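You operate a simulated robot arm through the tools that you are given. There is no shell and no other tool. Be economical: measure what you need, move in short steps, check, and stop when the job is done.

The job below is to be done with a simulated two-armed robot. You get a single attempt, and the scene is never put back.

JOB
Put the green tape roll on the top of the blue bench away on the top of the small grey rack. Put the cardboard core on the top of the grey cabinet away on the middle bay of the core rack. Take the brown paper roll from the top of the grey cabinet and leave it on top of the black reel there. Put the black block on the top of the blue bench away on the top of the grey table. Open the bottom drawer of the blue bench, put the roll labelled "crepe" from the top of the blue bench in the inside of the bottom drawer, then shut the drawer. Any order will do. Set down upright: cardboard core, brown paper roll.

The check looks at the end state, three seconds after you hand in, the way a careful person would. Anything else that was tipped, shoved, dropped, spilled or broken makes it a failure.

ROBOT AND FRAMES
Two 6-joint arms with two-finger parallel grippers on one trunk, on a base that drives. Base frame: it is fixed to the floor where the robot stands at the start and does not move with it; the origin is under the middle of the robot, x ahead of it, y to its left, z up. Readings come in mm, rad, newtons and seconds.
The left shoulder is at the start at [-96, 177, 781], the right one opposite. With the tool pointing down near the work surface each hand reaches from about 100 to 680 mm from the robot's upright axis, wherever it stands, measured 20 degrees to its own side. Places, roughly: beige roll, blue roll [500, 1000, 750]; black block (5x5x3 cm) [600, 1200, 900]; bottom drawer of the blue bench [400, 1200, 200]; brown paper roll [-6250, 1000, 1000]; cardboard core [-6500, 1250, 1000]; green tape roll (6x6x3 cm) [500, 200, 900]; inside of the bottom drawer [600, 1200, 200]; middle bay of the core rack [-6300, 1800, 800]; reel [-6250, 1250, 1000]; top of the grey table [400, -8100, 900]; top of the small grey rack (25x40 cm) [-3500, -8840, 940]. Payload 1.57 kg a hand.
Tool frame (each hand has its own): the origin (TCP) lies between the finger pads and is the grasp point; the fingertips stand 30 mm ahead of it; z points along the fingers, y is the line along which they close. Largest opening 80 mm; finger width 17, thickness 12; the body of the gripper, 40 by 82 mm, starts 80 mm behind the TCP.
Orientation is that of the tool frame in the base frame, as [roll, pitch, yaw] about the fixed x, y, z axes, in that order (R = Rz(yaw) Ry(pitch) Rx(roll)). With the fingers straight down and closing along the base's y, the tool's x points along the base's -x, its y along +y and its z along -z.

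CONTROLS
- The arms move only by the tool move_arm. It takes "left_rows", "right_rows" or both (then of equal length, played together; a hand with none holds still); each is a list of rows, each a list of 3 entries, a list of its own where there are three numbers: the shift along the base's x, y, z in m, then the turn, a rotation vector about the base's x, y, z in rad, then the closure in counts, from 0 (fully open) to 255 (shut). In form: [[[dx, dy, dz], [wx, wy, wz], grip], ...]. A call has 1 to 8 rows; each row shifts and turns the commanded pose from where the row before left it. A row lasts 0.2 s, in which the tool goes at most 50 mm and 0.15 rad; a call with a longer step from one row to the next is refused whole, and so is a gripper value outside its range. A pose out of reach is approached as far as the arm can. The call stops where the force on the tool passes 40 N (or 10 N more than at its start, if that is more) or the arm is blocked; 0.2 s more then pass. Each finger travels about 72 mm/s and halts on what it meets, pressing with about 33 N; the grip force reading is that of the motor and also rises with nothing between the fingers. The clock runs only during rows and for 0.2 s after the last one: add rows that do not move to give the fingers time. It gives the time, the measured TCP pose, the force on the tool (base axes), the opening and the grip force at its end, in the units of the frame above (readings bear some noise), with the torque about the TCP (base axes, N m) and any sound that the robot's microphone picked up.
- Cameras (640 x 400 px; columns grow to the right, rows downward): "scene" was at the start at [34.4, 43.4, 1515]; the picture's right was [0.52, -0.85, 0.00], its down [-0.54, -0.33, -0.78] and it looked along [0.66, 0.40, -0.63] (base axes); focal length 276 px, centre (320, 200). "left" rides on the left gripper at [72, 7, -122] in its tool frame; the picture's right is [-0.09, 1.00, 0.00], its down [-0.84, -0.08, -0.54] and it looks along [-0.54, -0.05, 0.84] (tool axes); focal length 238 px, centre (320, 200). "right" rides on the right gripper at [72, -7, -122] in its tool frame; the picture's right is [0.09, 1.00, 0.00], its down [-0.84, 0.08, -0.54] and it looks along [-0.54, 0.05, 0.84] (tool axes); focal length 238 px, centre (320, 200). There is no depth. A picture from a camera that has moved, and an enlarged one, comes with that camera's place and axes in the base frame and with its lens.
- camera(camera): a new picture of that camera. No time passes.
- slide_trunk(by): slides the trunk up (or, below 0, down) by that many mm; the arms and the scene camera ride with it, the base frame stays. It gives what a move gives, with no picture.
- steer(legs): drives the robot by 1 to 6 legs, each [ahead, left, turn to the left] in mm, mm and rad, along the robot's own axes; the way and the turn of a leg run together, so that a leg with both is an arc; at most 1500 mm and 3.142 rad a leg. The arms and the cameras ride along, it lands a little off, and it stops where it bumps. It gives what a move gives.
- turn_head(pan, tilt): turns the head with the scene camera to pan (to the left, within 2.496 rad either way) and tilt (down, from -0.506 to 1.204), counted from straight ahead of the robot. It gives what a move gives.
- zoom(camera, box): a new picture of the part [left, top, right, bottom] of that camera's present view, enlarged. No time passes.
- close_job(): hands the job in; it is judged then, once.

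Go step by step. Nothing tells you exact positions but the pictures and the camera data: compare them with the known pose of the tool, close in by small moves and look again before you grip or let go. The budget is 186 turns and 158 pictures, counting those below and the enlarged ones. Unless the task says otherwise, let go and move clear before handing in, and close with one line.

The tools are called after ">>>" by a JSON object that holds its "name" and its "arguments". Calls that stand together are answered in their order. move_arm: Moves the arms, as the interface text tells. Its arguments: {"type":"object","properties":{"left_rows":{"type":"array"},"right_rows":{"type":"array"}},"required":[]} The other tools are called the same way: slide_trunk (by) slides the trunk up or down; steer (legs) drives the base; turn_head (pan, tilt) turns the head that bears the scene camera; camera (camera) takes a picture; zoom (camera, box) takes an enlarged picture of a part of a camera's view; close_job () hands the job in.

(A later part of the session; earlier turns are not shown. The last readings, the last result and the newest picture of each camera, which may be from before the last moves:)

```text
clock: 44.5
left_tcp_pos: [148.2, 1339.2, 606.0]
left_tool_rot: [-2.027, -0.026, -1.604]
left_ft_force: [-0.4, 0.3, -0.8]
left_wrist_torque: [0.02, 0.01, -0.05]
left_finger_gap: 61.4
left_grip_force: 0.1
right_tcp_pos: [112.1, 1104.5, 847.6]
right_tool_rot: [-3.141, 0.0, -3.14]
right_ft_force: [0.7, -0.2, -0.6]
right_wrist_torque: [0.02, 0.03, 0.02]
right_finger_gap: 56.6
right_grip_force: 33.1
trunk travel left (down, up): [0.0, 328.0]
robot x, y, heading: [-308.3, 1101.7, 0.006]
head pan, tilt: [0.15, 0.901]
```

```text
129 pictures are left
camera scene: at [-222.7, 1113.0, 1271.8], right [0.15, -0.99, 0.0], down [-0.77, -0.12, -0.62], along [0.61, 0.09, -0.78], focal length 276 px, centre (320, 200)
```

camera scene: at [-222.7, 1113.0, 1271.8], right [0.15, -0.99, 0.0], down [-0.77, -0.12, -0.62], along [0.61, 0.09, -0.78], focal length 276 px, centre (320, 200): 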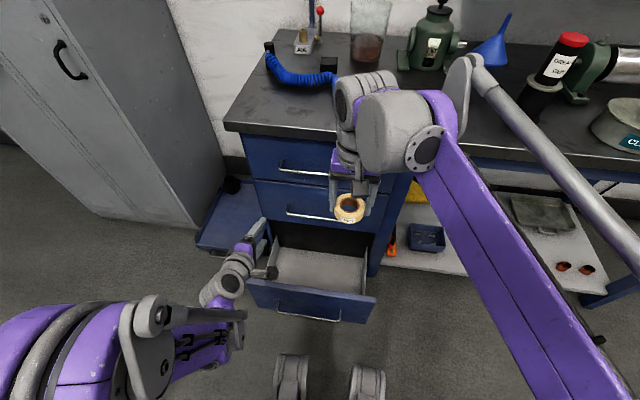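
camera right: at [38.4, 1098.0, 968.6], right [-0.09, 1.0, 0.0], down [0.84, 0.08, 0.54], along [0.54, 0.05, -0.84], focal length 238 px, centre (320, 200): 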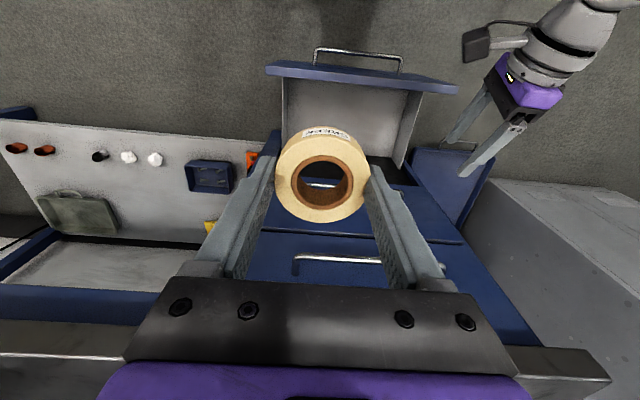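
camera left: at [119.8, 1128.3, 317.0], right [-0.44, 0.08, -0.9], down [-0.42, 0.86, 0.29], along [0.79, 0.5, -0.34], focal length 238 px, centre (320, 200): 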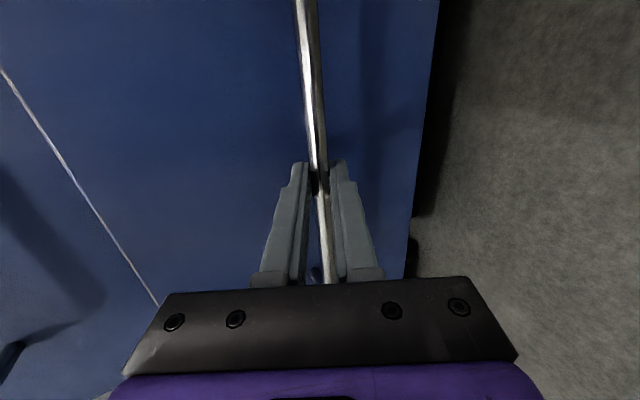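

The drawer is empty, interior roughly x 105–330, y 1000–1400. I bring the roll over x≈195, y≈1120 and descend most of the way.

>>> {"name": "move_arm", "arguments": {"right_rows": [[[0.02, 0.002, -0.045], [0, 0, 0], 255], [[0.02, 0.002, -0.045], [0, 0, 0], 255], [[0.02, 0.002, -0.045], [0, 0, 0], 255], [[0.02, 0.002, -0.045], [0, 0, 0], 255], [[0.005, 0.002, -0.048], [0, 0, 0], 255], [[0, 0.002, -0.048], [0, 0, 0], 255], [[0, 0.002, -0.048], [0, 0, 0], 255], [[0, 0.002, -0.048], [0, 0, 0], 255]]}}

>>> {"name": "camera", "arguments": {"camera": "right"}}

>>> {"name": "camera", "arguments": {"camera": "scene"}}

```text
clock: 46.3
left_tcp_pos: [148.6, 1338.8, 606.8]
left_tool_rot: [-2.025, -0.027, -1.606]
left_ft_force: [-0.2, -0.1, -0.5]
left_wrist_torque: [0.01, -0.01, 0.02]
left_finger_gap: 61.4
left_grip_force: 0.1
right_tcp_pos: [195.1, 1119.2, 475.9]
right_tool_rot: [3.14, 0.0, -3.138]
right_ft_force: [0.1, 0.0, -0.2]
right_wrist_torque: [-0.03, -0.01, 0.0]
right_finger_gap: 56.9
right_grip_force: 33.2
trunk travel left (down, up): [0.0, 328.0]
robot x, y, heading: [-309.3, 1103.5, -0.001]
head pan, tilt: [0.15, 0.901]
```

```text
128 pictures are left
camera right: at [121.6, 1112.0, 597.7], right [-0.09, 1.0, 0.0], down [0.84, 0.08, 0.54], along [0.54, 0.05, -0.84], focal length 238 px, centre (320, 200)
```

right: 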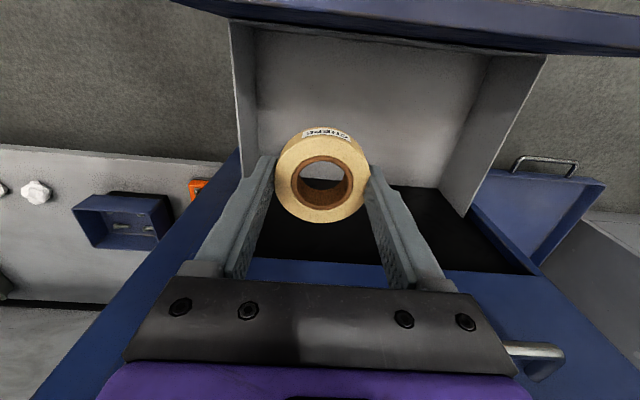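

```text
127 pictures are left
camera scene: at [-222.8, 1112.9, 1271.8], right [0.15, -0.99, 0.0], down [-0.77, -0.12, -0.62], along [0.61, 0.09, -0.78], focal length 276 px, centre (320, 200)
```

scene: 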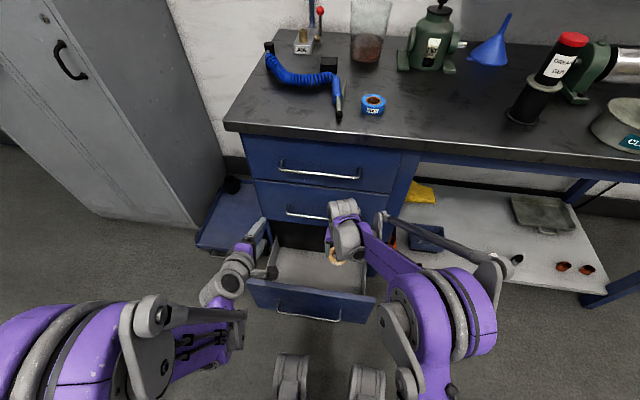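

The roll is inside the drawer's outline with clearance all round. I lower to TCP z≈300 and check.

>>> {"name": "move_arm", "arguments": {"right_rows": [[[0, 0, -0.045], [0, 0, 0], 255], [[0, 0, -0.045], [0, 0, 0], 255], [[0, 0, -0.045], [0, 0, 0], 255], [[0, 0, -0.04], [0, 0, 0], 255]]}}

>>> {"name": "camera", "arguments": {"camera": "right"}}

```text
clock: 47.3
left_tcp_pos: [147.0, 1339.4, 606.7]
left_tool_rot: [-2.025, -0.027, -1.606]
left_ft_force: [1.0, 0.1, -0.8]
left_wrist_torque: [0.01, -0.01, -0.01]
left_finger_gap: 61.2
left_grip_force: 0.1
right_tcp_pos: [195.6, 1118.2, 300.1]
right_tool_rot: [3.141, -0.001, -3.138]
right_ft_force: [-0.1, -0.9, -0.4]
right_wrist_torque: [0.0, -0.01, 0.03]
right_finger_gap: 56.7
right_grip_force: 33.2
trunk travel left (down, up): [0.0, 328.0]
robot x, y, heading: [-304.9, 1103.8, -0.0]
head pan, tilt: [0.15, 0.901]
```

```text
126 pictures are left
camera right: at [122.5, 1111.6, 421.8], right [-0.09, 1.0, 0.0], down [0.84, 0.08, 0.54], along [0.54, 0.05, -0.84], focal length 238 px, centre (320, 200)
```

right: 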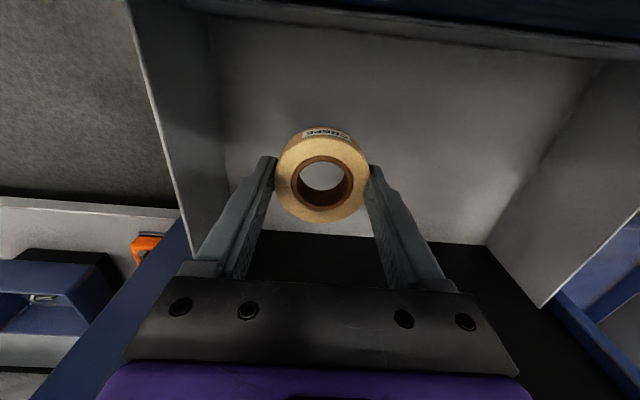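

I continue down slowly until the roll touches the drawer floor.

>>> {"name": "move_arm", "arguments": {"right_rows": [[[0, 0, -0.015], [0, 0, 0], 255], [[0, 0, -0.01], [0, 0, 0], 255], [[0, 0, -0.01], [0, 0, 0], 255], [[0, 0, -0.007], [0, 0, 0], 255], [[0, 0, -0.007], [0, 0, 0], 255], [[0, 0, -0.007], [0, 0, 0], 255], [[0, 0, -0.007], [0, 0, 0], 255], [[0, 0, -0.007], [0, 0, 0], 255]]}}

>>> {"name": "camera", "arguments": {"camera": "right"}}

```text
clock: 49.1
left_tcp_pos: [148.2, 1339.5, 607.2]
left_tool_rot: [-2.027, -0.027, -1.604]
left_ft_force: [-0.7, 0.5, -0.4]
left_wrist_torque: [0.03, 0.01, -0.01]
left_finger_gap: 61.1
left_grip_force: 0.1
right_tcp_pos: [196.6, 1121.0, 230.0]
right_tool_rot: [-3.14, 0.0, -3.139]
right_ft_force: [0.1, -0.5, -0.4]
right_wrist_torque: [0.02, 0.02, -0.03]
right_finger_gap: 56.8
right_grip_force: 33.0
trunk travel left (down, up): [0.0, 328.0]
robot x, y, heading: [-308.7, 1099.7, 0.004]
head pan, tilt: [0.15, 0.901]
```

```text
125 pictures are left
camera right: at [123.2, 1113.9, 351.4], right [-0.09, 1.0, 0.0], down [0.84, 0.08, 0.54], along [0.54, 0.05, -0.84], focal length 238 px, centre (320, 200)
```

right: 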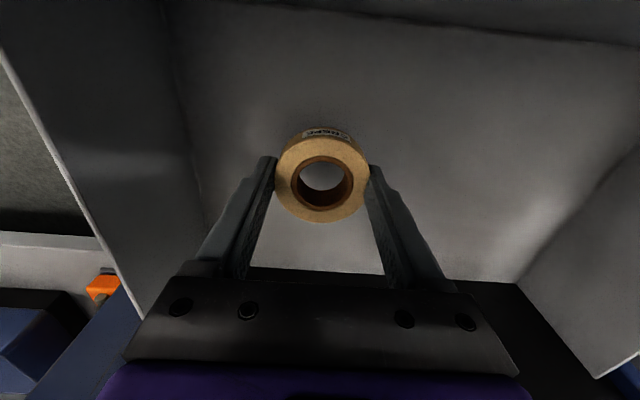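

Still no contact; continuing down.

>>> {"name": "move_arm", "arguments": {"right_rows": [[[0, 0, -0.007], [0, 0, 0], 255], [[0, 0, -0.007], [0, 0, 0], 255], [[0, 0, -0.007], [0, 0, 0], 255], [[0, 0, -0.007], [0, 0, 0], 255], [[0, 0, -0.007], [0, 0, 0], 255], [[0, 0, -0.007], [0, 0, 0], 255]]}}

>>> {"name": "camera", "arguments": {"camera": "right"}}

```text
clock: 50.5
left_tcp_pos: [147.5, 1339.4, 606.5]
left_tool_rot: [-2.026, -0.028, -1.606]
left_ft_force: [0.1, -0.1, 0.5]
left_wrist_torque: [0.01, 0.01, -0.01]
left_finger_gap: 61.2
left_grip_force: 0.1
right_tcp_pos: [197.0, 1122.6, 188.9]
right_tool_rot: [-3.141, 0.001, -3.139]
right_ft_force: [-0.7, -0.4, -1.7]
right_wrist_torque: [-0.03, -0.02, 0.04]
right_finger_gap: 56.6
right_grip_force: 32.6
trunk travel left (down, up): [0.0, 328.0]
robot x, y, heading: [-304.6, 1101.8, 0.004]
head pan, tilt: [0.15, 0.901]
```

```text
124 pictures are left
camera right: at [123.3, 1114.7, 309.9], right [-0.09, 1.0, 0.0], down [0.84, 0.08, 0.54], along [0.54, 0.05, -0.84], focal length 238 px, centre (320, 200)
```

right: 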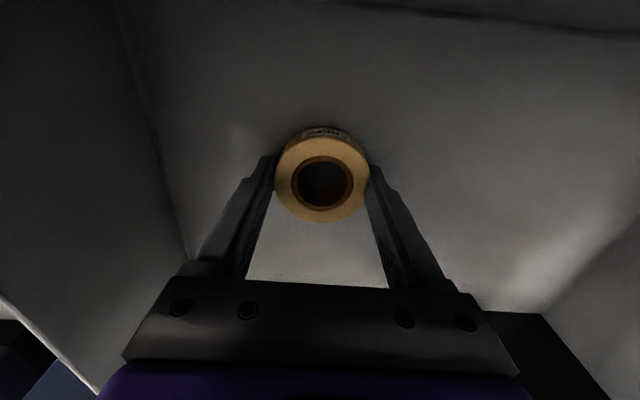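

Shadows show the floor is close. I keep going in 5 mm steps until contact.

>>> {"name": "move_arm", "arguments": {"right_rows": [[[0, 0, -0.005], [0, 0, 0], 255], [[0, 0, -0.005], [0, 0, 0], 255], [[0, 0, -0.005], [0, 0, 0], 255], [[0, 0, -0.005], [0, 0, 0], 255], [[0, 0, -0.005], [0, 0, 0], 255], [[0, 0, -0.005], [0, 0, 0], 255]]}}

>>> {"name": "camera", "arguments": {"camera": "right"}}

```text
clock: 52.1
left_tcp_pos: [146.9, 1338.3, 608.9]
left_tool_rot: [-2.021, -0.026, -1.607]
left_ft_force: [0.7, 0.1, -0.8]
left_wrist_torque: [0.0, 0.01, 0.04]
left_finger_gap: 61.2
left_grip_force: 0.1
right_tcp_pos: [210.8, 1121.8, 188.3]
right_tool_rot: [3.141, 0.006, 3.141]
right_ft_force: [-0.1, -1.2, -1.3]
right_wrist_torque: [-0.01, 0.03, 0.02]
right_finger_gap: 57.0
right_grip_force: 32.4
trunk travel left (down, up): [0.0, 328.0]
robot x, y, heading: [-305.8, 1103.4, -0.002]
head pan, tilt: [0.15, 0.901]
stopped in row 6 (right hand): the arm was blocked; the commanded pose is now the measured one
```

```text
123 pictures are left
camera right: at [136.4, 1114.5, 308.7], right [-0.09, 1.0, 0.0], down [0.83, 0.08, 0.55], along [0.55, 0.05, -0.84], focal length 238 px, centre (320, 200)
```

right: 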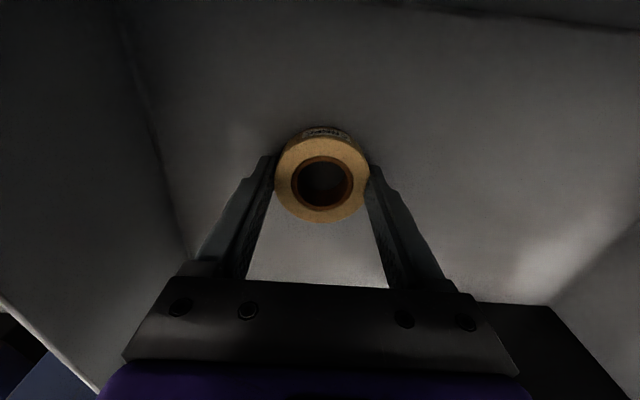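

The arm was blocked and the drawer slid in a little; some link is probably resting on the drawer's front panel. I look from the scene camera.

>>> {"name": "zoom", "arguments": {"camera": "scene", "box": [200, 180, 440, 330]}}

```text
2.67 times, centred on (320, 255) of scene
camera zoom: at [-228.9, 1112.5, 1271.5], right [0.15, -0.99, 0.0], down [-0.77, -0.12, -0.62], along [0.62, 0.09, -0.78], focal length 736 px, centre (320, 53)
```

zoom: 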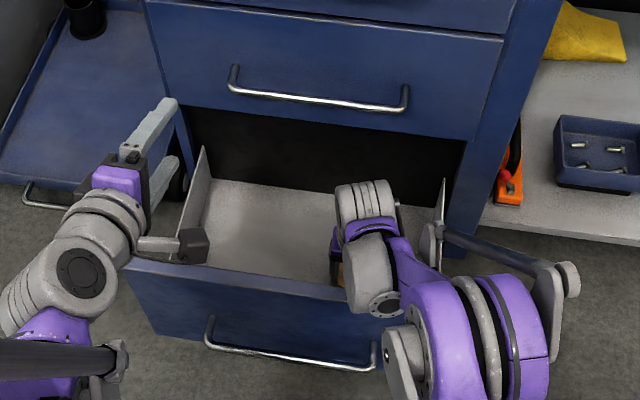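

The wrist housing rests on the panel's top edge, with the roll only ~13 mm above the floor. I raise a little, shift 28 mm deeper into the drawer, and lower again gently.

>>> {"name": "move_arm", "arguments": {"right_rows": [[[0, 0, 0.015], [0, 0, 0], 255], [[0.028, 0, 0], [0, 0, 0], 255], [[0, 0, -0.01], [0, 0, 0], 255], [[0, 0, -0.005], [0, 0, 0], 255], [[0, 0, -0.004], [0, 0, 0], 255], [[0, 0, -0.004], [0, 0, 0], 255], [[0, 0, -0.004], [0, 0, 0], 255]]}}

>>> {"name": "zoom", "arguments": {"camera": "scene", "box": [200, 180, 440, 330]}}

```text
clock: 53.3
left_tcp_pos: [148.6, 1338.0, 606.8]
left_tool_rot: [-2.026, -0.026, -1.606]
left_ft_force: [-0.4, -0.6, -0.2]
left_wrist_torque: [-0.01, -0.01, -0.02]
left_finger_gap: 61.1
left_grip_force: 0.1
right_tcp_pos: [232.9, 1121.8, 181.9]
right_tool_rot: [3.142, 0.005, 3.141]
right_ft_force: [0.0, -1.2, 18.9]
right_wrist_torque: [-0.22, 0.19, -0.11]
right_finger_gap: 56.6
right_grip_force: 33.1
right hand out of reach, approached as far as the arm can: row 5
trunk travel left (down, up): [0.0, 328.0]
robot x, y, heading: [-308.4, 1104.1, 0.0]
head pan, tilt: [0.15, 0.901]
stopped in row 5 (right hand): the force on the tool passed its limit at 44 N (the readings are from after the stop); the commanded pose is now the measured one
```

```text
2.67 times, centred on (320, 255) of scene
camera zoom: at [-224.2, 1112.4, 1271.9], right [0.15, -0.99, 0.0], down [-0.77, -0.12, -0.62], along [0.61, 0.09, -0.78], focal length 736 px, centre (320, 53)
```

zoom: 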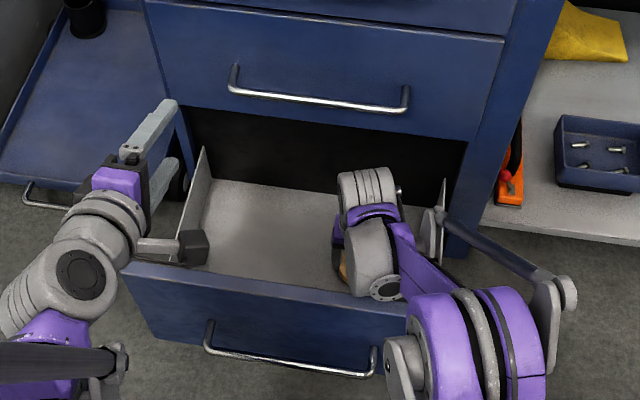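

Contact with the drawer floor is felt at TCP z=182. I open the fingers and lift out.

>>> {"name": "move_arm", "arguments": {"right_rows": [[[0, 0, 0], [0, 0, 0], 0], [[0, 0, 0], [0, 0, 0], 0], [[0, 0, 0], [0, 0, 0], 0], [[0, 0, 0.02], [0, 0, 0], 0], [[0, 0, 0.045], [0, 0, 0], 0], [[0, 0, 0.045], [0, 0, 0], 0]]}}

>>> {"name": "camera", "arguments": {"camera": "right"}}

```text
clock: 54.7
left_tcp_pos: [148.4, 1335.9, 606.2]
left_tool_rot: [-2.026, -0.026, -1.606]
left_ft_force: [0.1, 0.4, -0.6]
left_wrist_torque: [0.01, -0.04, 0.03]
left_finger_gap: 61.0
left_grip_force: 0.0
right_tcp_pos: [231.1, 1123.2, 289.8]
right_tool_rot: [-3.141, 0.005, -3.141]
right_ft_force: [-1.0, 0.8, 0.8]
right_wrist_torque: [0.02, -0.01, 0.0]
right_finger_gap: 80.0
right_grip_force: 0.0
trunk travel left (down, up): [0.0, 328.0]
robot x, y, heading: [-306.7, 1104.4, 0.003]
head pan, tilt: [0.15, 0.901]
```

```text
120 pictures are left
camera right: at [157.6, 1115.4, 410.4], right [-0.09, 1.0, 0.0], down [0.84, 0.08, 0.54], along [0.54, 0.05, -0.84], focal length 238 px, centre (320, 200)
```

right: 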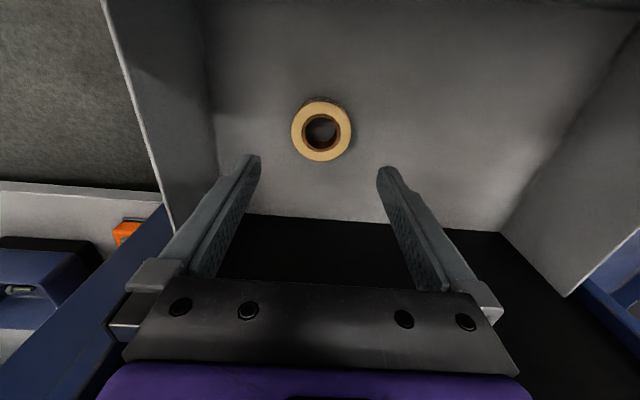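

The crepe roll lies flat in the drawer. I raise the right hand clear, back the robot off, and bring the left hand down to push the drawer panel.

>>> {"name": "move_arm", "arguments": {"right_rows": [[[0, 0, 0.05], [0, 0, 0], 0], [[0, 0, 0.05], [0, 0, 0], 0], [[-0.015, 0, 0.045], [0, 0, 0], 0], [[-0.015, 0, 0.045], [0, 0, 0], 0], [[-0.015, 0, 0.045], [0, 0, 0], 0], [[-0.015, 0, 0.045], [0, 0, 0], 0], [[-0.015, 0, 0.045], [0, 0, 0], 0], [[-0.015, 0, 0.045], [0, 0, 0], 0]]}}

>>> {"name": "steer", "arguments": {"legs": [[-330, -100, 0]]}}

>>> {"name": "move_arm", "arguments": {"left_rows": [[[0.021, -0.006, -0.041], [0, 0, 0], 255], [[0.021, -0.006, -0.041], [0, 0, 0], 255], [[0.021, -0.006, -0.041], [0, 0, 0], 255], [[0.021, -0.006, -0.041], [0, 0, 0], 255], [[0.021, -0.006, -0.041], [0, 0, 0], 255], [[0.021, -0.006, -0.041], [0, 0, 0], 255], [[0.021, -0.006, -0.041], [0, 0, 0], 255]]}}

>>> {"name": "camera", "arguments": {"camera": "left"}}

```text
clock: 56.5
left_tcp_pos: [148.8, 1338.1, 606.9]
left_tool_rot: [-2.027, -0.027, -1.607]
left_ft_force: [-0.9, 0.3, -0.4]
left_wrist_torque: [-0.03, -0.04, -0.02]
left_finger_gap: 61.4
left_grip_force: 0.1
right_tcp_pos: [141.2, 1116.9, 660.9]
right_tool_rot: [-3.141, 0.003, 3.139]
right_ft_force: [-0.3, 0.4, 0.4]
right_wrist_torque: [0.0, 0.05, -0.01]
right_finger_gap: 80.0
right_grip_force: 0.0
trunk travel left (down, up): [0.0, 328.0]
robot x, y, heading: [-309.1, 1098.5, 0.006]
head pan, tilt: [0.15, 0.901]
```

```text
clock: 58.7
left_tcp_pos: [-184.5, 1237.4, 607.0]
left_tool_rot: [-2.026, -0.025, -1.607]
left_ft_force: [-0.5, -0.1, -0.2]
left_wrist_torque: [0.02, -0.02, 0.02]
left_finger_gap: 61.4
left_grip_force: 0.0
right_tcp_pos: [-191.1, 1017.2, 662.1]
right_tool_rot: [3.142, 0.004, 3.141]
right_ft_force: [0.0, 0.3, -0.1]
right_wrist_torque: [-0.02, 0.02, 0.01]
right_finger_gap: 80.3
right_grip_force: 0.1
trunk travel left (down, up): [0.0, 328.0]
robot x, y, heading: [-641.1, 1004.6, 0.002]
head pan, tilt: [0.15, 0.901]
```

```text
clock: 60.3
left_tcp_pos: [-36.0, 1194.3, 322.3]
left_tool_rot: [-2.025, -0.026, -1.607]
left_ft_force: [0.4, 0.7, -0.4]
left_wrist_torque: [-0.03, -0.02, 0.0]
left_finger_gap: 0.0
left_grip_force: 22.0
right_tcp_pos: [-190.4, 1016.8, 659.7]
right_tool_rot: [3.142, 0.004, 3.141]
right_ft_force: [0.5, 0.6, -0.5]
right_wrist_torque: [0.01, -0.02, -0.04]
right_finger_gap: 79.9
right_grip_force: 0.1
trunk travel left (down, up): [0.0, 328.0]
robot x, y, heading: [-642.1, 1004.2, -0.0]
head pan, tilt: [0.15, 0.901]
```

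```text
119 pictures are left
camera left: at [-152.5, 1128.6, 372.4], right [-0.44, 0.09, -0.9], down [-0.42, 0.86, 0.29], along [0.8, 0.5, -0.34], focal length 238 px, centre (320, 200)
```

left: 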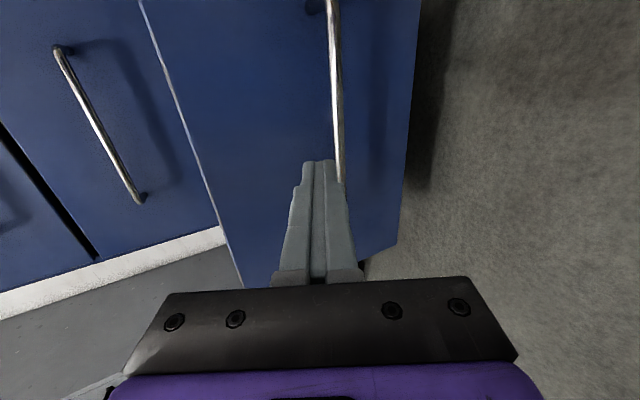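

The closed fingers face the panel just above its handle. I drive forward about 320 mm to push the drawer nearly shut.

>>> {"name": "steer", "arguments": {"legs": [[318, 0, 0]]}}

>>> {"name": "camera", "arguments": {"camera": "left"}}

>>> {"name": "camera", "arguments": {"camera": "scene"}}

```text
clock: 62.5
left_tcp_pos: [284.1, 1197.5, 323.1]
left_tool_rot: [-2.026, -0.027, -1.606]
left_ft_force: [-0.2, -0.7, 0.3]
left_wrist_torque: [0.0, -0.03, 0.01]
left_finger_gap: 0.0
left_grip_force: 21.5
right_tcp_pos: [130.6, 1018.6, 660.2]
right_tool_rot: [3.141, 0.004, 3.141]
right_ft_force: [0.3, -0.2, -0.4]
right_wrist_torque: [-0.02, -0.01, -0.01]
right_finger_gap: 80.0
right_grip_force: 0.0
trunk travel left (down, up): [0.0, 328.0]
robot x, y, heading: [-319.8, 1004.8, 0.004]
head pan, tilt: [0.15, 0.901]
```

```text
118 pictures are left
camera left: at [168.6, 1130.2, 372.8], right [-0.44, 0.08, -0.9], down [-0.42, 0.86, 0.29], along [0.79, 0.5, -0.34], focal length 238 px, centre (320, 200)
```

left: 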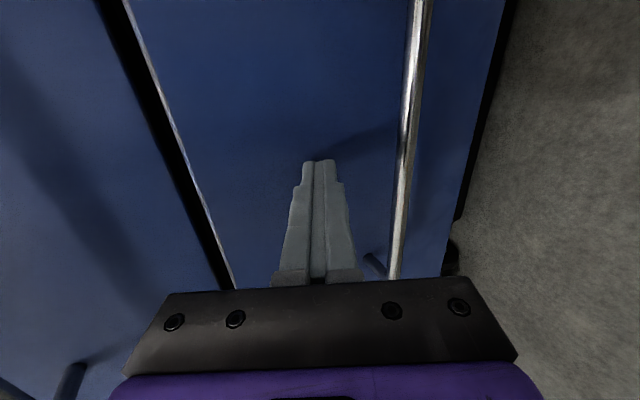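

```text
117 pictures are left
camera scene: at [-234.3, 1012.6, 1271.8], right [0.15, -0.99, 0.0], down [-0.77, -0.12, -0.62], along [0.61, 0.09, -0.78], focal length 276 px, centre (320, 200)
```

scene: 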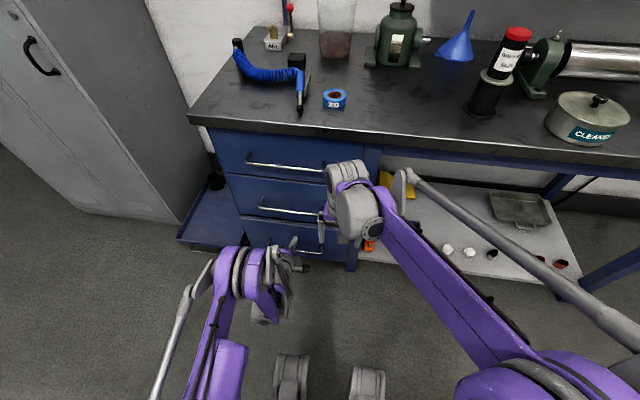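

Almost shut. I push the last bit with the arm in small steps until it stops.

>>> {"name": "move_arm", "arguments": {"left_rows": [[[0.01, 0, 0], [0, 0, 0], 255], [[0.01, 0, 0], [0, 0, 0], 255], [[0.01, 0, 0], [0, 0, 0], 255], [[0.01, 0, 0], [0, 0, 0], 255], [[0.008, 0, 0], [0, 0, 0], 255], [[0.008, 0, 0], [0, 0, 0], 255], [[0.008, 0, 0], [0, 0, 0], 255]]}}

>>> {"name": "camera", "arguments": {"camera": "left"}}

```text
clock: 63.2
left_tcp_pos: [302.9, 1196.0, 322.5]
left_tool_rot: [-2.031, -0.027, -1.605]
left_ft_force: [-10.9, -0.6, 5.2]
left_wrist_torque: [0.04, -0.14, 0.0]
left_finger_gap: 0.0
left_grip_force: 20.9
right_tcp_pos: [130.0, 1018.9, 661.3]
right_tool_rot: [3.14, 0.005, 3.141]
right_ft_force: [0.5, 0.6, 0.4]
right_wrist_torque: [-0.01, 0.02, 0.0]
right_finger_gap: 80.0
right_grip_force: 0.0
trunk travel left (down, up): [0.0, 328.0]
robot x, y, heading: [-321.8, 1003.2, 0.008]
head pan, tilt: [0.15, 0.901]
stopped in row 3 (left hand): the force on the tool passed its limit at 55 N (the readings are from after the stop); the commanded pose is now the measured one
```

```text
116 pictures are left
camera left: at [187.7, 1129.4, 372.8], right [-0.44, 0.08, -0.89], down [-0.42, 0.86, 0.29], along [0.79, 0.5, -0.34], focal length 238 px, centre (320, 200)
```

left: 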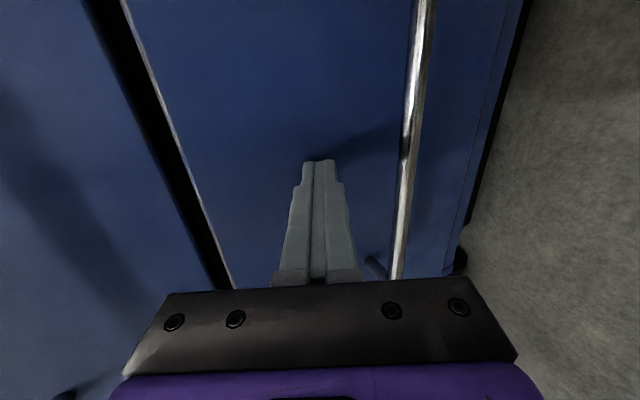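

The drawer hit its stop at 55 N. I back away, raise the trunk, and turn the left hand back to pointing down.

>>> {"name": "steer", "arguments": {"legs": [[-250, 0, 0]]}}

>>> {"name": "slide_trunk", "arguments": {"by": 225}}

>>> {"name": "move_arm", "arguments": {"left_rows": [[[-0.016, 0.004, 0.034], [0.062, 0.062, -0.0994], 255], [[-0.016, 0.004, 0.034], [0.062, 0.062, -0.0994], 0], [[-0.016, 0.004, 0.034], [0.062, 0.062, -0.0994], 0], [[-0.016, 0.004, 0.034], [0.062, 0.062, -0.0994], 0], [[-0.016, 0.004, 0.034], [0.062, 0.062, -0.0994], 0], [[-0.016, 0.004, 0.034], [0.062, 0.062, -0.0994], 0], [[-0.016, 0.004, 0.034], [0.062, 0.062, -0.0994], 0]]}}

>>> {"name": "move_arm", "arguments": {"left_rows": [[[-0.016, 0.004, 0.034], [0.062, 0.062, -0.0994], 0], [[-0.016, 0.004, 0.034], [0.062, 0.062, -0.0994], 0], [[-0.016, 0.004, 0.034], [0.062, 0.062, -0.0994], 0], [[-0.016, 0.004, 0.034], [0.062, 0.062, -0.0994], 0], [[-0.016, 0.004, 0.034], [0.062, 0.062, -0.0994], 0], [[-0.016, 0.004, 0.034], [0.062, 0.062, -0.0994], 0], [[-0.016, 0.004, 0.034], [0.062, 0.062, -0.0994], 0]]}}

>>> {"name": "camera", "arguments": {"camera": "scene"}}

```text
clock: 65.0
left_tcp_pos: [52.4, 1195.3, 322.1]
left_tool_rot: [-2.033, -0.026, -1.605]
left_ft_force: [0.0, 0.8, 0.0]
left_wrist_torque: [-0.03, 0.01, -0.01]
left_finger_gap: 0.1
left_grip_force: 21.2
right_tcp_pos: [-121.9, 1018.3, 661.0]
right_tool_rot: [3.14, 0.002, -3.14]
right_ft_force: [0.0, 0.4, -0.3]
right_wrist_torque: [0.0, 0.01, 0.02]
right_finger_gap: 80.1
right_grip_force: 0.2
trunk travel left (down, up): [0.0, 328.0]
robot x, y, heading: [-572.9, 1001.6, 0.008]
head pan, tilt: [0.15, 0.901]
```

```text
clock: 67.4
left_tcp_pos: [52.4, 1194.8, 547.6]
left_tool_rot: [-2.031, -0.027, -1.604]
left_ft_force: [0.4, 0.0, -0.7]
left_wrist_torque: [-0.01, 0.02, -0.02]
left_finger_gap: 0.0
left_grip_force: 21.1
right_tcp_pos: [-121.3, 1016.8, 885.7]
right_tool_rot: [-3.141, 0.003, -3.14]
right_ft_force: [0.0, 0.5, -0.8]
right_wrist_torque: [-0.03, -0.01, -0.01]
right_finger_gap: 80.0
right_grip_force: 0.1
trunk travel left (down, up): [-225.0, 103.0]
robot x, y, heading: [-571.6, 1003.1, 0.007]
head pan, tilt: [0.15, 0.901]
```

```text
clock: 69.0
left_tcp_pos: [-59.0, 1223.9, 784.2]
left_tool_rot: [-2.595, 0.193, -2.377]
left_ft_force: [-1.2, -0.7, 0.4]
left_wrist_torque: [0.02, -0.01, 0.01]
left_finger_gap: 79.9
left_grip_force: 0.1
right_tcp_pos: [-123.7, 1018.8, 885.5]
right_tool_rot: [3.141, 0.004, -3.141]
right_ft_force: [-0.8, -0.1, 0.6]
right_wrist_torque: [0.01, 0.02, 0.0]
right_finger_gap: 79.9
right_grip_force: 0.1
trunk travel left (down, up): [-225.0, 103.0]
robot x, y, heading: [-568.8, 1002.9, 0.005]
head pan, tilt: [0.15, 0.901]
```

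```text
clock: 70.6
left_tcp_pos: [-170.9, 1249.2, 1024.9]
left_tool_rot: [3.137, -0.042, -3.137]
left_ft_force: [-0.1, 0.4, 0.0]
left_wrist_torque: [0.02, -0.02, 0.0]
left_finger_gap: 80.2
left_grip_force: 0.0
right_tcp_pos: [-123.4, 1017.8, 886.0]
right_tool_rot: [-3.141, 0.003, -3.141]
right_ft_force: [0.4, 0.6, 0.0]
right_wrist_torque: [-0.01, 0.02, 0.01]
right_finger_gap: 79.7
right_grip_force: 0.1
trunk travel left (down, up): [-225.0, 103.0]
robot x, y, heading: [-570.5, 1002.3, 0.006]
head pan, tilt: [0.15, 0.901]
```

```text
115 pictures are left
camera scene: at [-536.3, 1011.5, 1497.3], right [0.15, -0.99, 0.0], down [-0.77, -0.12, -0.62], along [0.61, 0.1, -0.78], focal length 276 px, centre (320, 200)
```

scene: 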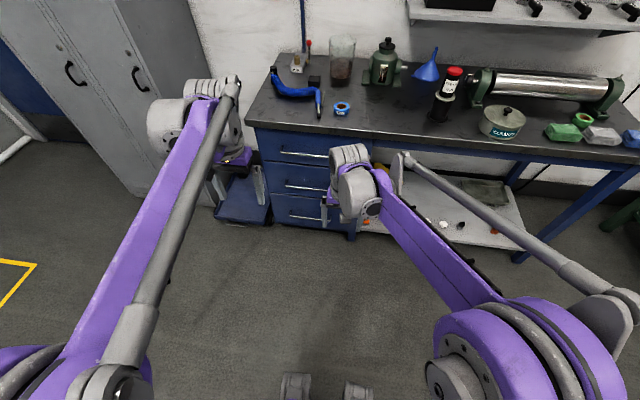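

The drawer is shut. I straighten the left hand, raise the right hand, and drive up to the bench for the black block.

>>> {"name": "move_arm", "arguments": {"left_rows": [[[0, 0, 0.03], [0, -0.042, 0], 0], [[0, 0, 0.02], [0, 0, 0], 0], [[0, 0, 0], [0, 0, 0], 0], [[0, 0, 0], [0, 0, 0], 0]], "right_rows": [[[0, 0, 0.045], [0, 0, 0], 0], [[0, 0, 0.045], [0, 0, 0], 0], [[0, 0, 0.045], [0, 0, 0], 0], [[0, 0, 0.045], [0, 0, 0], 0]]}}

>>> {"name": "steer", "arguments": {"legs": [[560, 0, -0.006]]}}

>>> {"name": "camera", "arguments": {"camera": "left"}}

```text
clock: 71.6
left_tcp_pos: [-171.3, 1250.9, 1074.4]
left_tool_rot: [3.136, -0.002, -3.134]
left_ft_force: [-0.4, 0.1, 0.7]
left_wrist_torque: [0.0, -0.02, -0.02]
left_finger_gap: 80.1
left_grip_force: 0.2
right_tcp_pos: [-120.5, 1016.2, 1064.7]
right_tool_rot: [3.141, 0.003, -3.14]
right_ft_force: [0.4, 0.5, 0.6]
right_wrist_torque: [0.0, -0.01, 0.02]
right_finger_gap: 80.2
right_grip_force: 0.1
trunk travel left (down, up): [-225.0, 103.0]
robot x, y, heading: [-571.1, 1005.0, 0.003]
head pan, tilt: [0.15, 0.901]
```

```text
clock: 74.8
left_tcp_pos: [381.3, 1248.8, 1072.4]
left_tool_rot: [3.136, -0.001, -3.139]
left_ft_force: [-0.9, 0.9, -1.3]
left_wrist_torque: [-0.02, -0.01, -0.04]
left_finger_gap: 80.0
left_grip_force: 0.1
right_tcp_pos: [432.2, 1012.7, 1064.2]
right_tool_rot: [-3.141, 0.004, 3.139]
right_ft_force: [-0.1, -0.3, 1.1]
right_wrist_torque: [-0.01, -0.02, -0.03]
right_finger_gap: 79.8
right_grip_force: 0.1
trunk travel left (down, up): [-225.0, 103.0]
robot x, y, heading: [-21.2, 1005.1, -0.001]
head pan, tilt: [0.15, 0.901]
```

```text
114 pictures are left
camera left: at [309.2, 1255.3, 1195.2], right [0.09, 1.0, 0.0], down [0.84, -0.08, 0.54], along [0.54, -0.04, -0.84], focal length 238 px, centre (320, 200)
```

left: 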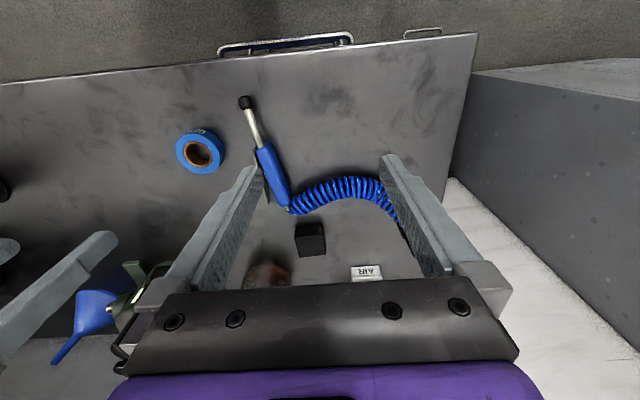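

The block is near [585, 1217]. I move above it, staying high, and check again.

>>> {"name": "move_arm", "arguments": {"left_rows": [[[0.045, -0.01, 0], [0, 0, 0], 0], [[0.045, -0.01, 0], [0, 0, 0], 0], [[0.045, -0.01, -0.01], [0, 0, 0], 0], [[0.03, 0, -0.035], [0, 0, 0], 0], [[0.02, 0, -0.035], [0, 0, 0], 0]]}}

>>> {"name": "camera", "arguments": {"camera": "left"}}

```text
clock: 76.0
left_tcp_pos: [569.5, 1220.0, 991.7]
left_tool_rot: [3.137, -0.002, -3.14]
left_ft_force: [0.6, 0.7, 0.4]
left_wrist_torque: [0.0, -0.03, -0.02]
left_finger_gap: 80.1
left_grip_force: 0.0
right_tcp_pos: [432.3, 1013.0, 1064.2]
right_tool_rot: [-3.142, 0.002, 3.139]
right_ft_force: [-0.6, 0.0, -0.3]
right_wrist_torque: [0.0, 0.01, 0.0]
right_finger_gap: 80.2
right_grip_force: 0.0
trunk travel left (down, up): [-225.0, 103.0]
robot x, y, heading: [-23.7, 1002.4, -0.004]
head pan, tilt: [0.15, 0.901]
```

```text
113 pictures are left
camera left: at [495.7, 1226.0, 1113.8], right [0.09, 1.0, 0.0], down [0.84, -0.08, 0.54], along [0.54, -0.04, -0.84], focal length 238 px, centre (320, 200)
```

left: 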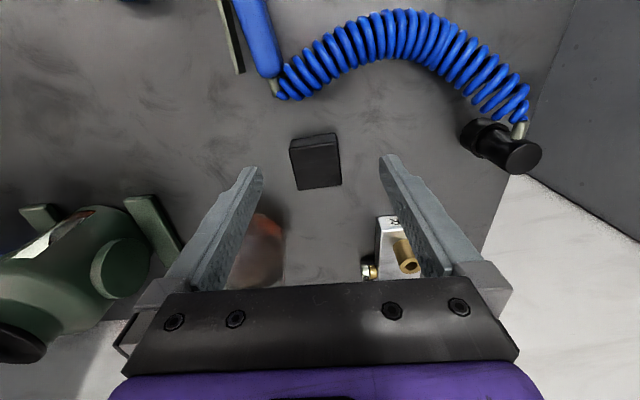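

The block's top centre is [595, 1215]. I descend to z≈898.

>>> {"name": "move_arm", "arguments": {"left_rows": [[[0.026, -0.005, 0], [0, 0, 0], 0], [[0, 0, -0.04], [0, 0, 0], 0], [[0, 0, -0.04], [0, 0, 0], 0], [[0, 0, -0.014], [0, 0, 0], 0]]}}

>>> {"name": "camera", "arguments": {"camera": "left"}}

```text
clock: 77.0
left_tcp_pos: [591.8, 1212.0, 899.5]
left_tool_rot: [3.137, -0.002, -3.141]
left_ft_force: [-1.1, 0.8, -0.2]
left_wrist_torque: [-0.02, 0.03, -0.01]
left_finger_gap: 80.0
left_grip_force: 0.1
right_tcp_pos: [432.6, 1012.5, 1065.3]
right_tool_rot: [-3.141, 0.001, 3.137]
right_ft_force: [0.2, 0.1, 0.7]
right_wrist_torque: [0.02, 0.02, 0.02]
right_finger_gap: 79.9
right_grip_force: 0.1
trunk travel left (down, up): [-225.0, 103.0]
robot x, y, heading: [-17.6, 1002.4, -0.004]
head pan, tilt: [0.15, 0.901]
```

```text
112 pictures are left
camera left: at [519.9, 1218.8, 1020.9], right [0.09, 1.0, 0.0], down [0.84, -0.08, 0.54], along [0.54, -0.04, -0.84], focal length 238 px, centre (320, 200)
```

left: 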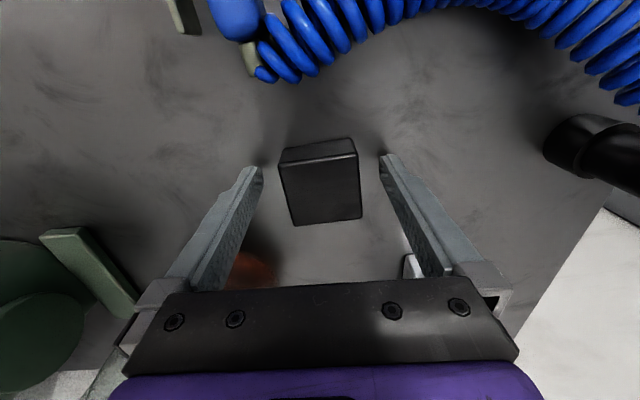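

Block is centred between the fingers. I lower 5 mm, close and lift.

>>> {"name": "move_arm", "arguments": {"left_rows": [[[0.002, 0, -0.005], [0, 0, 0], 0], [[0, 0, 0], [0, 0, 0], 255], [[0, 0, 0], [0, 0, 0], 255], [[0, 0, 0], [0, 0, 0], 255], [[0, 0, 0.03], [0, 0, 0], 255], [[0, 0, 0.05], [0, 0, 0], 255], [[0, 0, 0.05], [0, 0, 0], 255], [[0, 0, 0.05], [0, 0, 0], 255]]}}

>>> {"name": "camera", "arguments": {"camera": "left"}}

```text
clock: 78.8
left_tcp_pos: [567.9, 1214.0, 1053.8]
left_tool_rot: [3.136, 0.0, -3.141]
left_ft_force: [-1.0, -0.8, -5.2]
left_wrist_torque: [0.01, 0.01, -0.02]
left_finger_gap: 49.7
left_grip_force: 32.7
left hand out of reach, approached as far as the arm can: row 7, 8
right_tcp_pos: [430.8, 1013.8, 1065.5]
right_tool_rot: [-3.141, 0.007, 3.138]
right_ft_force: [-0.3, 0.7, 0.0]
right_wrist_torque: [0.03, -0.02, 0.01]
right_finger_gap: 80.6
right_grip_force: 0.0
trunk travel left (down, up): [-225.0, 103.0]
robot x, y, heading: [-16.2, 1000.2, 0.003]
head pan, tilt: [0.15, 0.901]
```

```text
111 pictures are left
camera left: at [494.2, 1220.3, 1174.9], right [0.09, 1.0, 0.01], down [0.84, -0.08, 0.54], along [0.54, -0.04, -0.84], focal length 238 px, centre (320, 200)
```

left: 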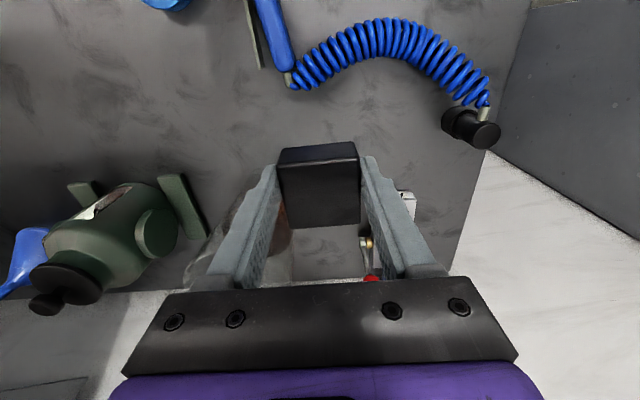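

The block is held. I retract the left hand and raise both, then drive right along the bench to the green tape.

>>> {"name": "move_arm", "arguments": {"left_rows": [[[-0.045, 0, 0.015], [0, 0, 0], 255], [[-0.045, 0, 0.015], [0, 0, 0], 255], [[-0.045, 0, 0.015], [0, 0, 0], 255], [[-0.045, 0, 0.015], [0, 0, 0], 255]], "right_rows": [[[-0.005, 0, 0.01], [0, 0, 0], 0], [[-0.005, 0, 0.01], [0, 0, 0], 0], [[-0.005, 0, 0.005], [0, 0, 0], 0], [[0, 0, 0], [0, 0, 0], 0]]}}

>>> {"name": "steer", "arguments": {"legs": [[0, -840, 0]]}}

>>> {"name": "camera", "arguments": {"camera": "right"}}

```text
clock: 79.8
left_tcp_pos: [390.1, 1216.2, 1111.3]
left_tool_rot: [3.137, 0.0, -3.14]
left_ft_force: [0.0, 0.0, -6.7]
left_wrist_torque: [-0.01, 0.04, -0.02]
left_finger_gap: 49.9
left_grip_force: 33.1
right_tcp_pos: [415.3, 1013.5, 1089.9]
right_tool_rot: [-3.141, 0.005, 3.137]
right_ft_force: [-0.3, 0.0, 0.4]
right_wrist_torque: [-0.02, -0.07, 0.04]
right_finger_gap: 80.1
right_grip_force: 0.0
trunk travel left (down, up): [-225.0, 103.0]
robot x, y, heading: [-18.8, 1004.5, -0.001]
head pan, tilt: [0.15, 0.901]
```

```text
clock: 87.6
left_tcp_pos: [390.6, 374.3, 1108.7]
left_tool_rot: [3.136, -0.001, -3.137]
left_ft_force: [0.1, 0.5, -4.9]
left_wrist_torque: [0.01, 0.05, 0.03]
left_finger_gap: 49.3
left_grip_force: 33.2
right_tcp_pos: [417.4, 171.0, 1089.5]
right_tool_rot: [-3.141, 0.004, 3.141]
right_ft_force: [-1.0, 0.8, 0.6]
right_wrist_torque: [-0.02, 0.01, -0.01]
right_finger_gap: 80.1
right_grip_force: 0.0
trunk travel left (down, up): [-225.0, 103.0]
robot x, y, heading: [-21.6, 158.3, 0.006]
head pan, tilt: [0.15, 0.901]
```

```text
110 pictures are left
camera right: at [343.0, 163.9, 1210.2], right [-0.09, 1.0, 0.0], down [0.84, 0.08, 0.54], along [0.54, 0.05, -0.84], focal length 238 px, centre (320, 200)
```

right: 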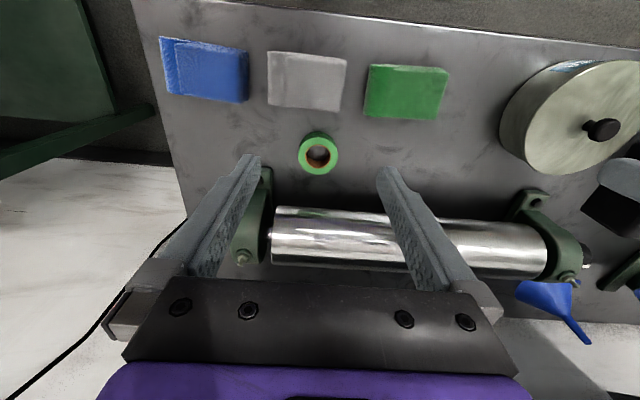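

The tape's top centre is about [469, 173, 890]. I move over it and descend to z≈910.

>>> {"name": "move_arm", "arguments": {"right_rows": [[[0.045, 0.002, 0], [0, 0, 0], 0], [[0.007, 0, -0.04], [0, 0, 0], 0], [[0, 0, -0.045], [0, 0, 0], 0], [[0, 0, -0.045], [0, 0, 0], 0], [[0, 0, -0.045], [0, 0, 0], 0]]}}

>>> {"name": "camera", "arguments": {"camera": "right"}}

```text
clock: 88.8
left_tcp_pos: [390.5, 373.8, 1108.4]
left_tool_rot: [3.137, -0.001, -3.135]
left_ft_force: [0.1, -0.2, -5.4]
left_wrist_torque: [0.0, 0.05, 0.0]
left_finger_gap: 49.6
left_grip_force: 32.8
right_tcp_pos: [468.1, 173.8, 912.6]
right_tool_rot: [3.141, 0.004, -3.142]
right_ft_force: [0.2, 0.3, -0.3]
right_wrist_torque: [-0.02, 0.03, 0.02]
right_finger_gap: 80.2
right_grip_force: 0.0
trunk travel left (down, up): [-225.0, 103.0]
robot x, y, heading: [-19.0, 157.0, 0.006]
head pan, tilt: [0.15, 0.901]
```

```text
109 pictures are left
camera right: at [395.3, 166.6, 1035.4], right [-0.09, 1.0, 0.0], down [0.84, 0.08, 0.54], along [0.54, 0.05, -0.84], focal length 238 px, centre (320, 200)
```

right: 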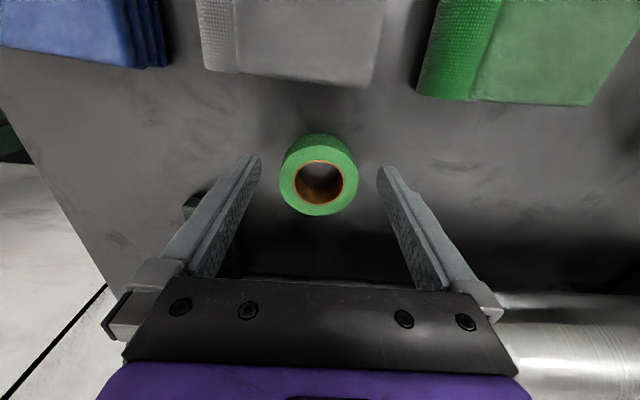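

Centred. I lower to z≈895, close and lift.

>>> {"name": "move_arm", "arguments": {"right_rows": [[[0.002, 0, -0.017], [0, 0, 0], 0], [[0, 0, 0], [0, 0, 0], 255], [[0, 0, 0], [0, 0, 0], 255], [[0, 0, 0], [0, 0, 0], 255], [[0, 0, 0.04], [0, 0, 0], 255], [[0, 0, 0.05], [0, 0, 0], 255], [[0, 0, 0.05], [0, 0, 0], 255], [[-0.02, 0, 0.045], [0, 0, 0], 255]]}}

>>> {"name": "camera", "arguments": {"camera": "right"}}

```text
clock: 90.6
left_tcp_pos: [388.7, 372.1, 1110.9]
left_tool_rot: [3.137, -0.001, -3.137]
left_ft_force: [-0.1, 0.5, -6.2]
left_wrist_torque: [0.03, 0.01, -0.02]
left_finger_gap: 49.7
left_grip_force: 33.1
right_tcp_pos: [450.7, 175.8, 1083.4]
right_tool_rot: [-3.141, 0.005, -3.141]
right_ft_force: [0.3, 0.1, -0.2]
right_wrist_torque: [-0.01, -0.01, 0.03]
right_finger_gap: 55.2
right_grip_force: 32.5
trunk travel left (down, up): [-225.0, 103.0]
robot x, y, heading: [-20.5, 154.7, 0.004]
head pan, tilt: [0.15, 0.901]
```

```text
108 pictures are left
camera right: at [376.5, 169.1, 1204.7], right [-0.09, 1.0, 0.0], down [0.83, 0.08, 0.55], along [0.54, 0.05, -0.84], focal length 238 px, centre (320, 200)
```

right: 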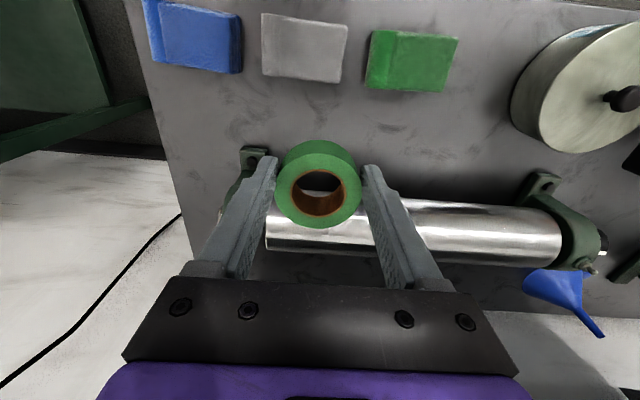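

Both items are held. I back away from the bench and look around to plan the drive toward y≈-8000.

>>> {"name": "steer", "arguments": {"legs": [[-700, 0, 0]]}}

>>> {"name": "turn_head", "arguments": {"pan": -1.5, "tilt": 0.25}}

>>> {"name": "camera", "arguments": {"camera": "scene"}}

>>> {"name": "turn_head", "arguments": {"pan": -2.45, "tilt": 0.25}}

>>> {"name": "camera", "arguments": {"camera": "scene"}}

>>> {"name": "turn_head", "arguments": {"pan": 2.2, "tilt": 0.25}}

>>> {"name": "camera", "arguments": {"camera": "scene"}}

```text
clock: 94.5
left_tcp_pos: [-326.1, 371.3, 1109.7]
left_tool_rot: [3.139, -0.002, 3.128]
left_ft_force: [-0.1, -0.4, -5.3]
left_wrist_torque: [-0.01, 0.01, 0.04]
left_finger_gap: 49.8
left_grip_force: 32.8
right_tcp_pos: [-267.6, 172.7, 1081.0]
right_tool_rot: [3.141, 0.005, 3.125]
right_ft_force: [0.1, -0.2, -0.5]
right_wrist_torque: [-0.01, -0.04, 0.0]
right_finger_gap: 54.7
right_grip_force: 33.3
trunk travel left (down, up): [-225.0, 103.0]
robot x, y, heading: [-736.0, 166.2, -0.016]
head pan, tilt: [0.15, 0.901]
```

```text
clock: 96.2
left_tcp_pos: [-325.0, 371.6, 1110.5]
left_tool_rot: [3.136, -0.002, 3.13]
left_ft_force: [0.3, -0.6, -6.0]
left_wrist_torque: [0.0, 0.04, 0.0]
left_finger_gap: 49.7
left_grip_force: 33.0
right_tcp_pos: [-266.3, 172.7, 1082.3]
right_tool_rot: [-3.14, 0.003, 3.125]
right_ft_force: [0.6, 0.9, -0.5]
right_wrist_torque: [0.03, -0.03, -0.01]
right_finger_gap: 54.8
right_grip_force: 33.4
trunk travel left (down, up): [-225.0, 103.0]
robot x, y, heading: [-738.8, 162.3, -0.014]
head pan, tilt: [-1.499, 0.25]
```

```text
107 pictures are left
camera scene: at [-772.8, 69.3, 1554.3], right [-1.0, -0.06, 0.0], down [-0.01, 0.25, -0.97], along [0.05, -0.97, -0.25], focal length 276 px, centre (320, 200)
```

scene: 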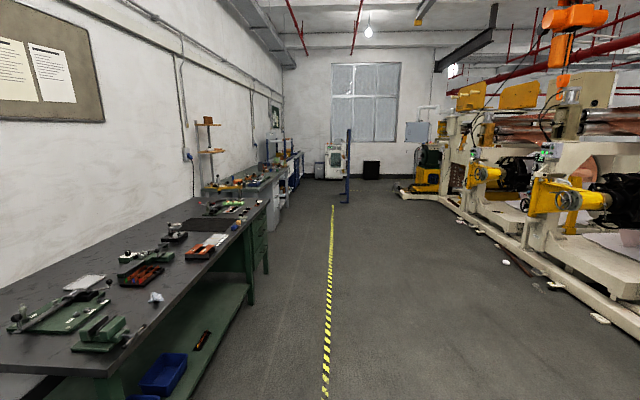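

```text
clock: 97.5
left_tcp_pos: [-325.2, 370.9, 1109.3]
left_tool_rot: [3.136, -0.002, 3.129]
left_ft_force: [0.1, 0.2, -5.6]
left_wrist_torque: [-0.04, 0.07, -0.03]
left_finger_gap: 49.5
left_grip_force: 33.4
right_tcp_pos: [-266.5, 173.5, 1081.3]
right_tool_rot: [-3.141, 0.003, 3.123]
right_ft_force: [-0.7, 0.6, -0.3]
right_wrist_torque: [-0.01, 0.01, 0.0]
right_finger_gap: 54.6
right_grip_force: 32.7
trunk travel left (down, up): [-225.0, 103.0]
robot x, y, heading: [-737.5, 164.3, -0.017]
head pan, tilt: [-2.45, 0.25]
```

```text
106 pictures are left
camera scene: at [-850.9, 104.1, 1554.3], right [-0.63, 0.78, 0.0], down [0.19, 0.15, -0.97], along [-0.76, -0.61, -0.25], focal length 276 px, centre (320, 200)
```

scene: 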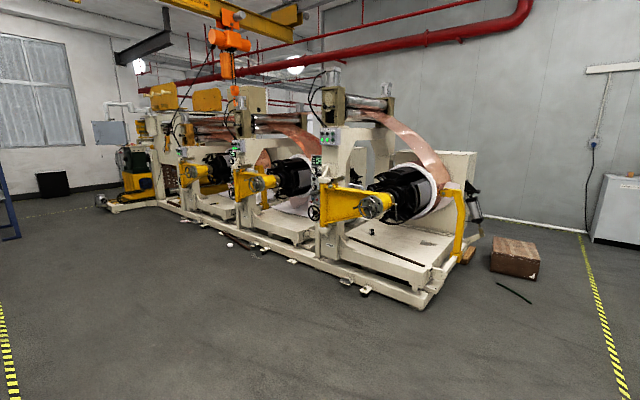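

```text
clock: 101.2
left_tcp_pos: [-326.6, 370.6, 1110.6]
left_tool_rot: [3.137, -0.001, 3.13]
left_ft_force: [0.2, -0.4, -7.0]
left_wrist_torque: [0.02, 0.09, 0.01]
left_finger_gap: 50.1
left_grip_force: 32.2
right_tcp_pos: [-267.2, 172.7, 1083.5]
right_tool_rot: [3.14, 0.003, 3.126]
right_ft_force: [-0.3, -0.5, -0.3]
right_wrist_torque: [-0.01, -0.02, -0.01]
right_finger_gap: 54.1
right_grip_force: 33.1
trunk travel left (down, up): [-225.0, 103.0]
robot x, y, heading: [-738.7, 163.8, -0.019]
head pan, tilt: [2.201, 0.25]
```

```text
105 pictures are left
camera scene: at [-831.9, 238.9, 1554.3], right [0.82, 0.58, 0.0], down [0.14, -0.2, -0.97], along [-0.56, 0.79, -0.25], focal length 276 px, centre (320, 200)
```

scene: 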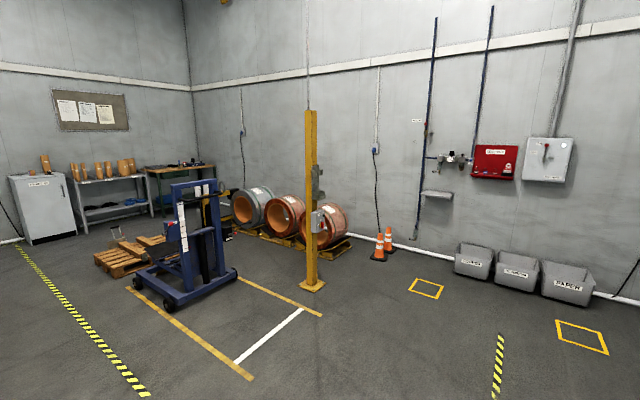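

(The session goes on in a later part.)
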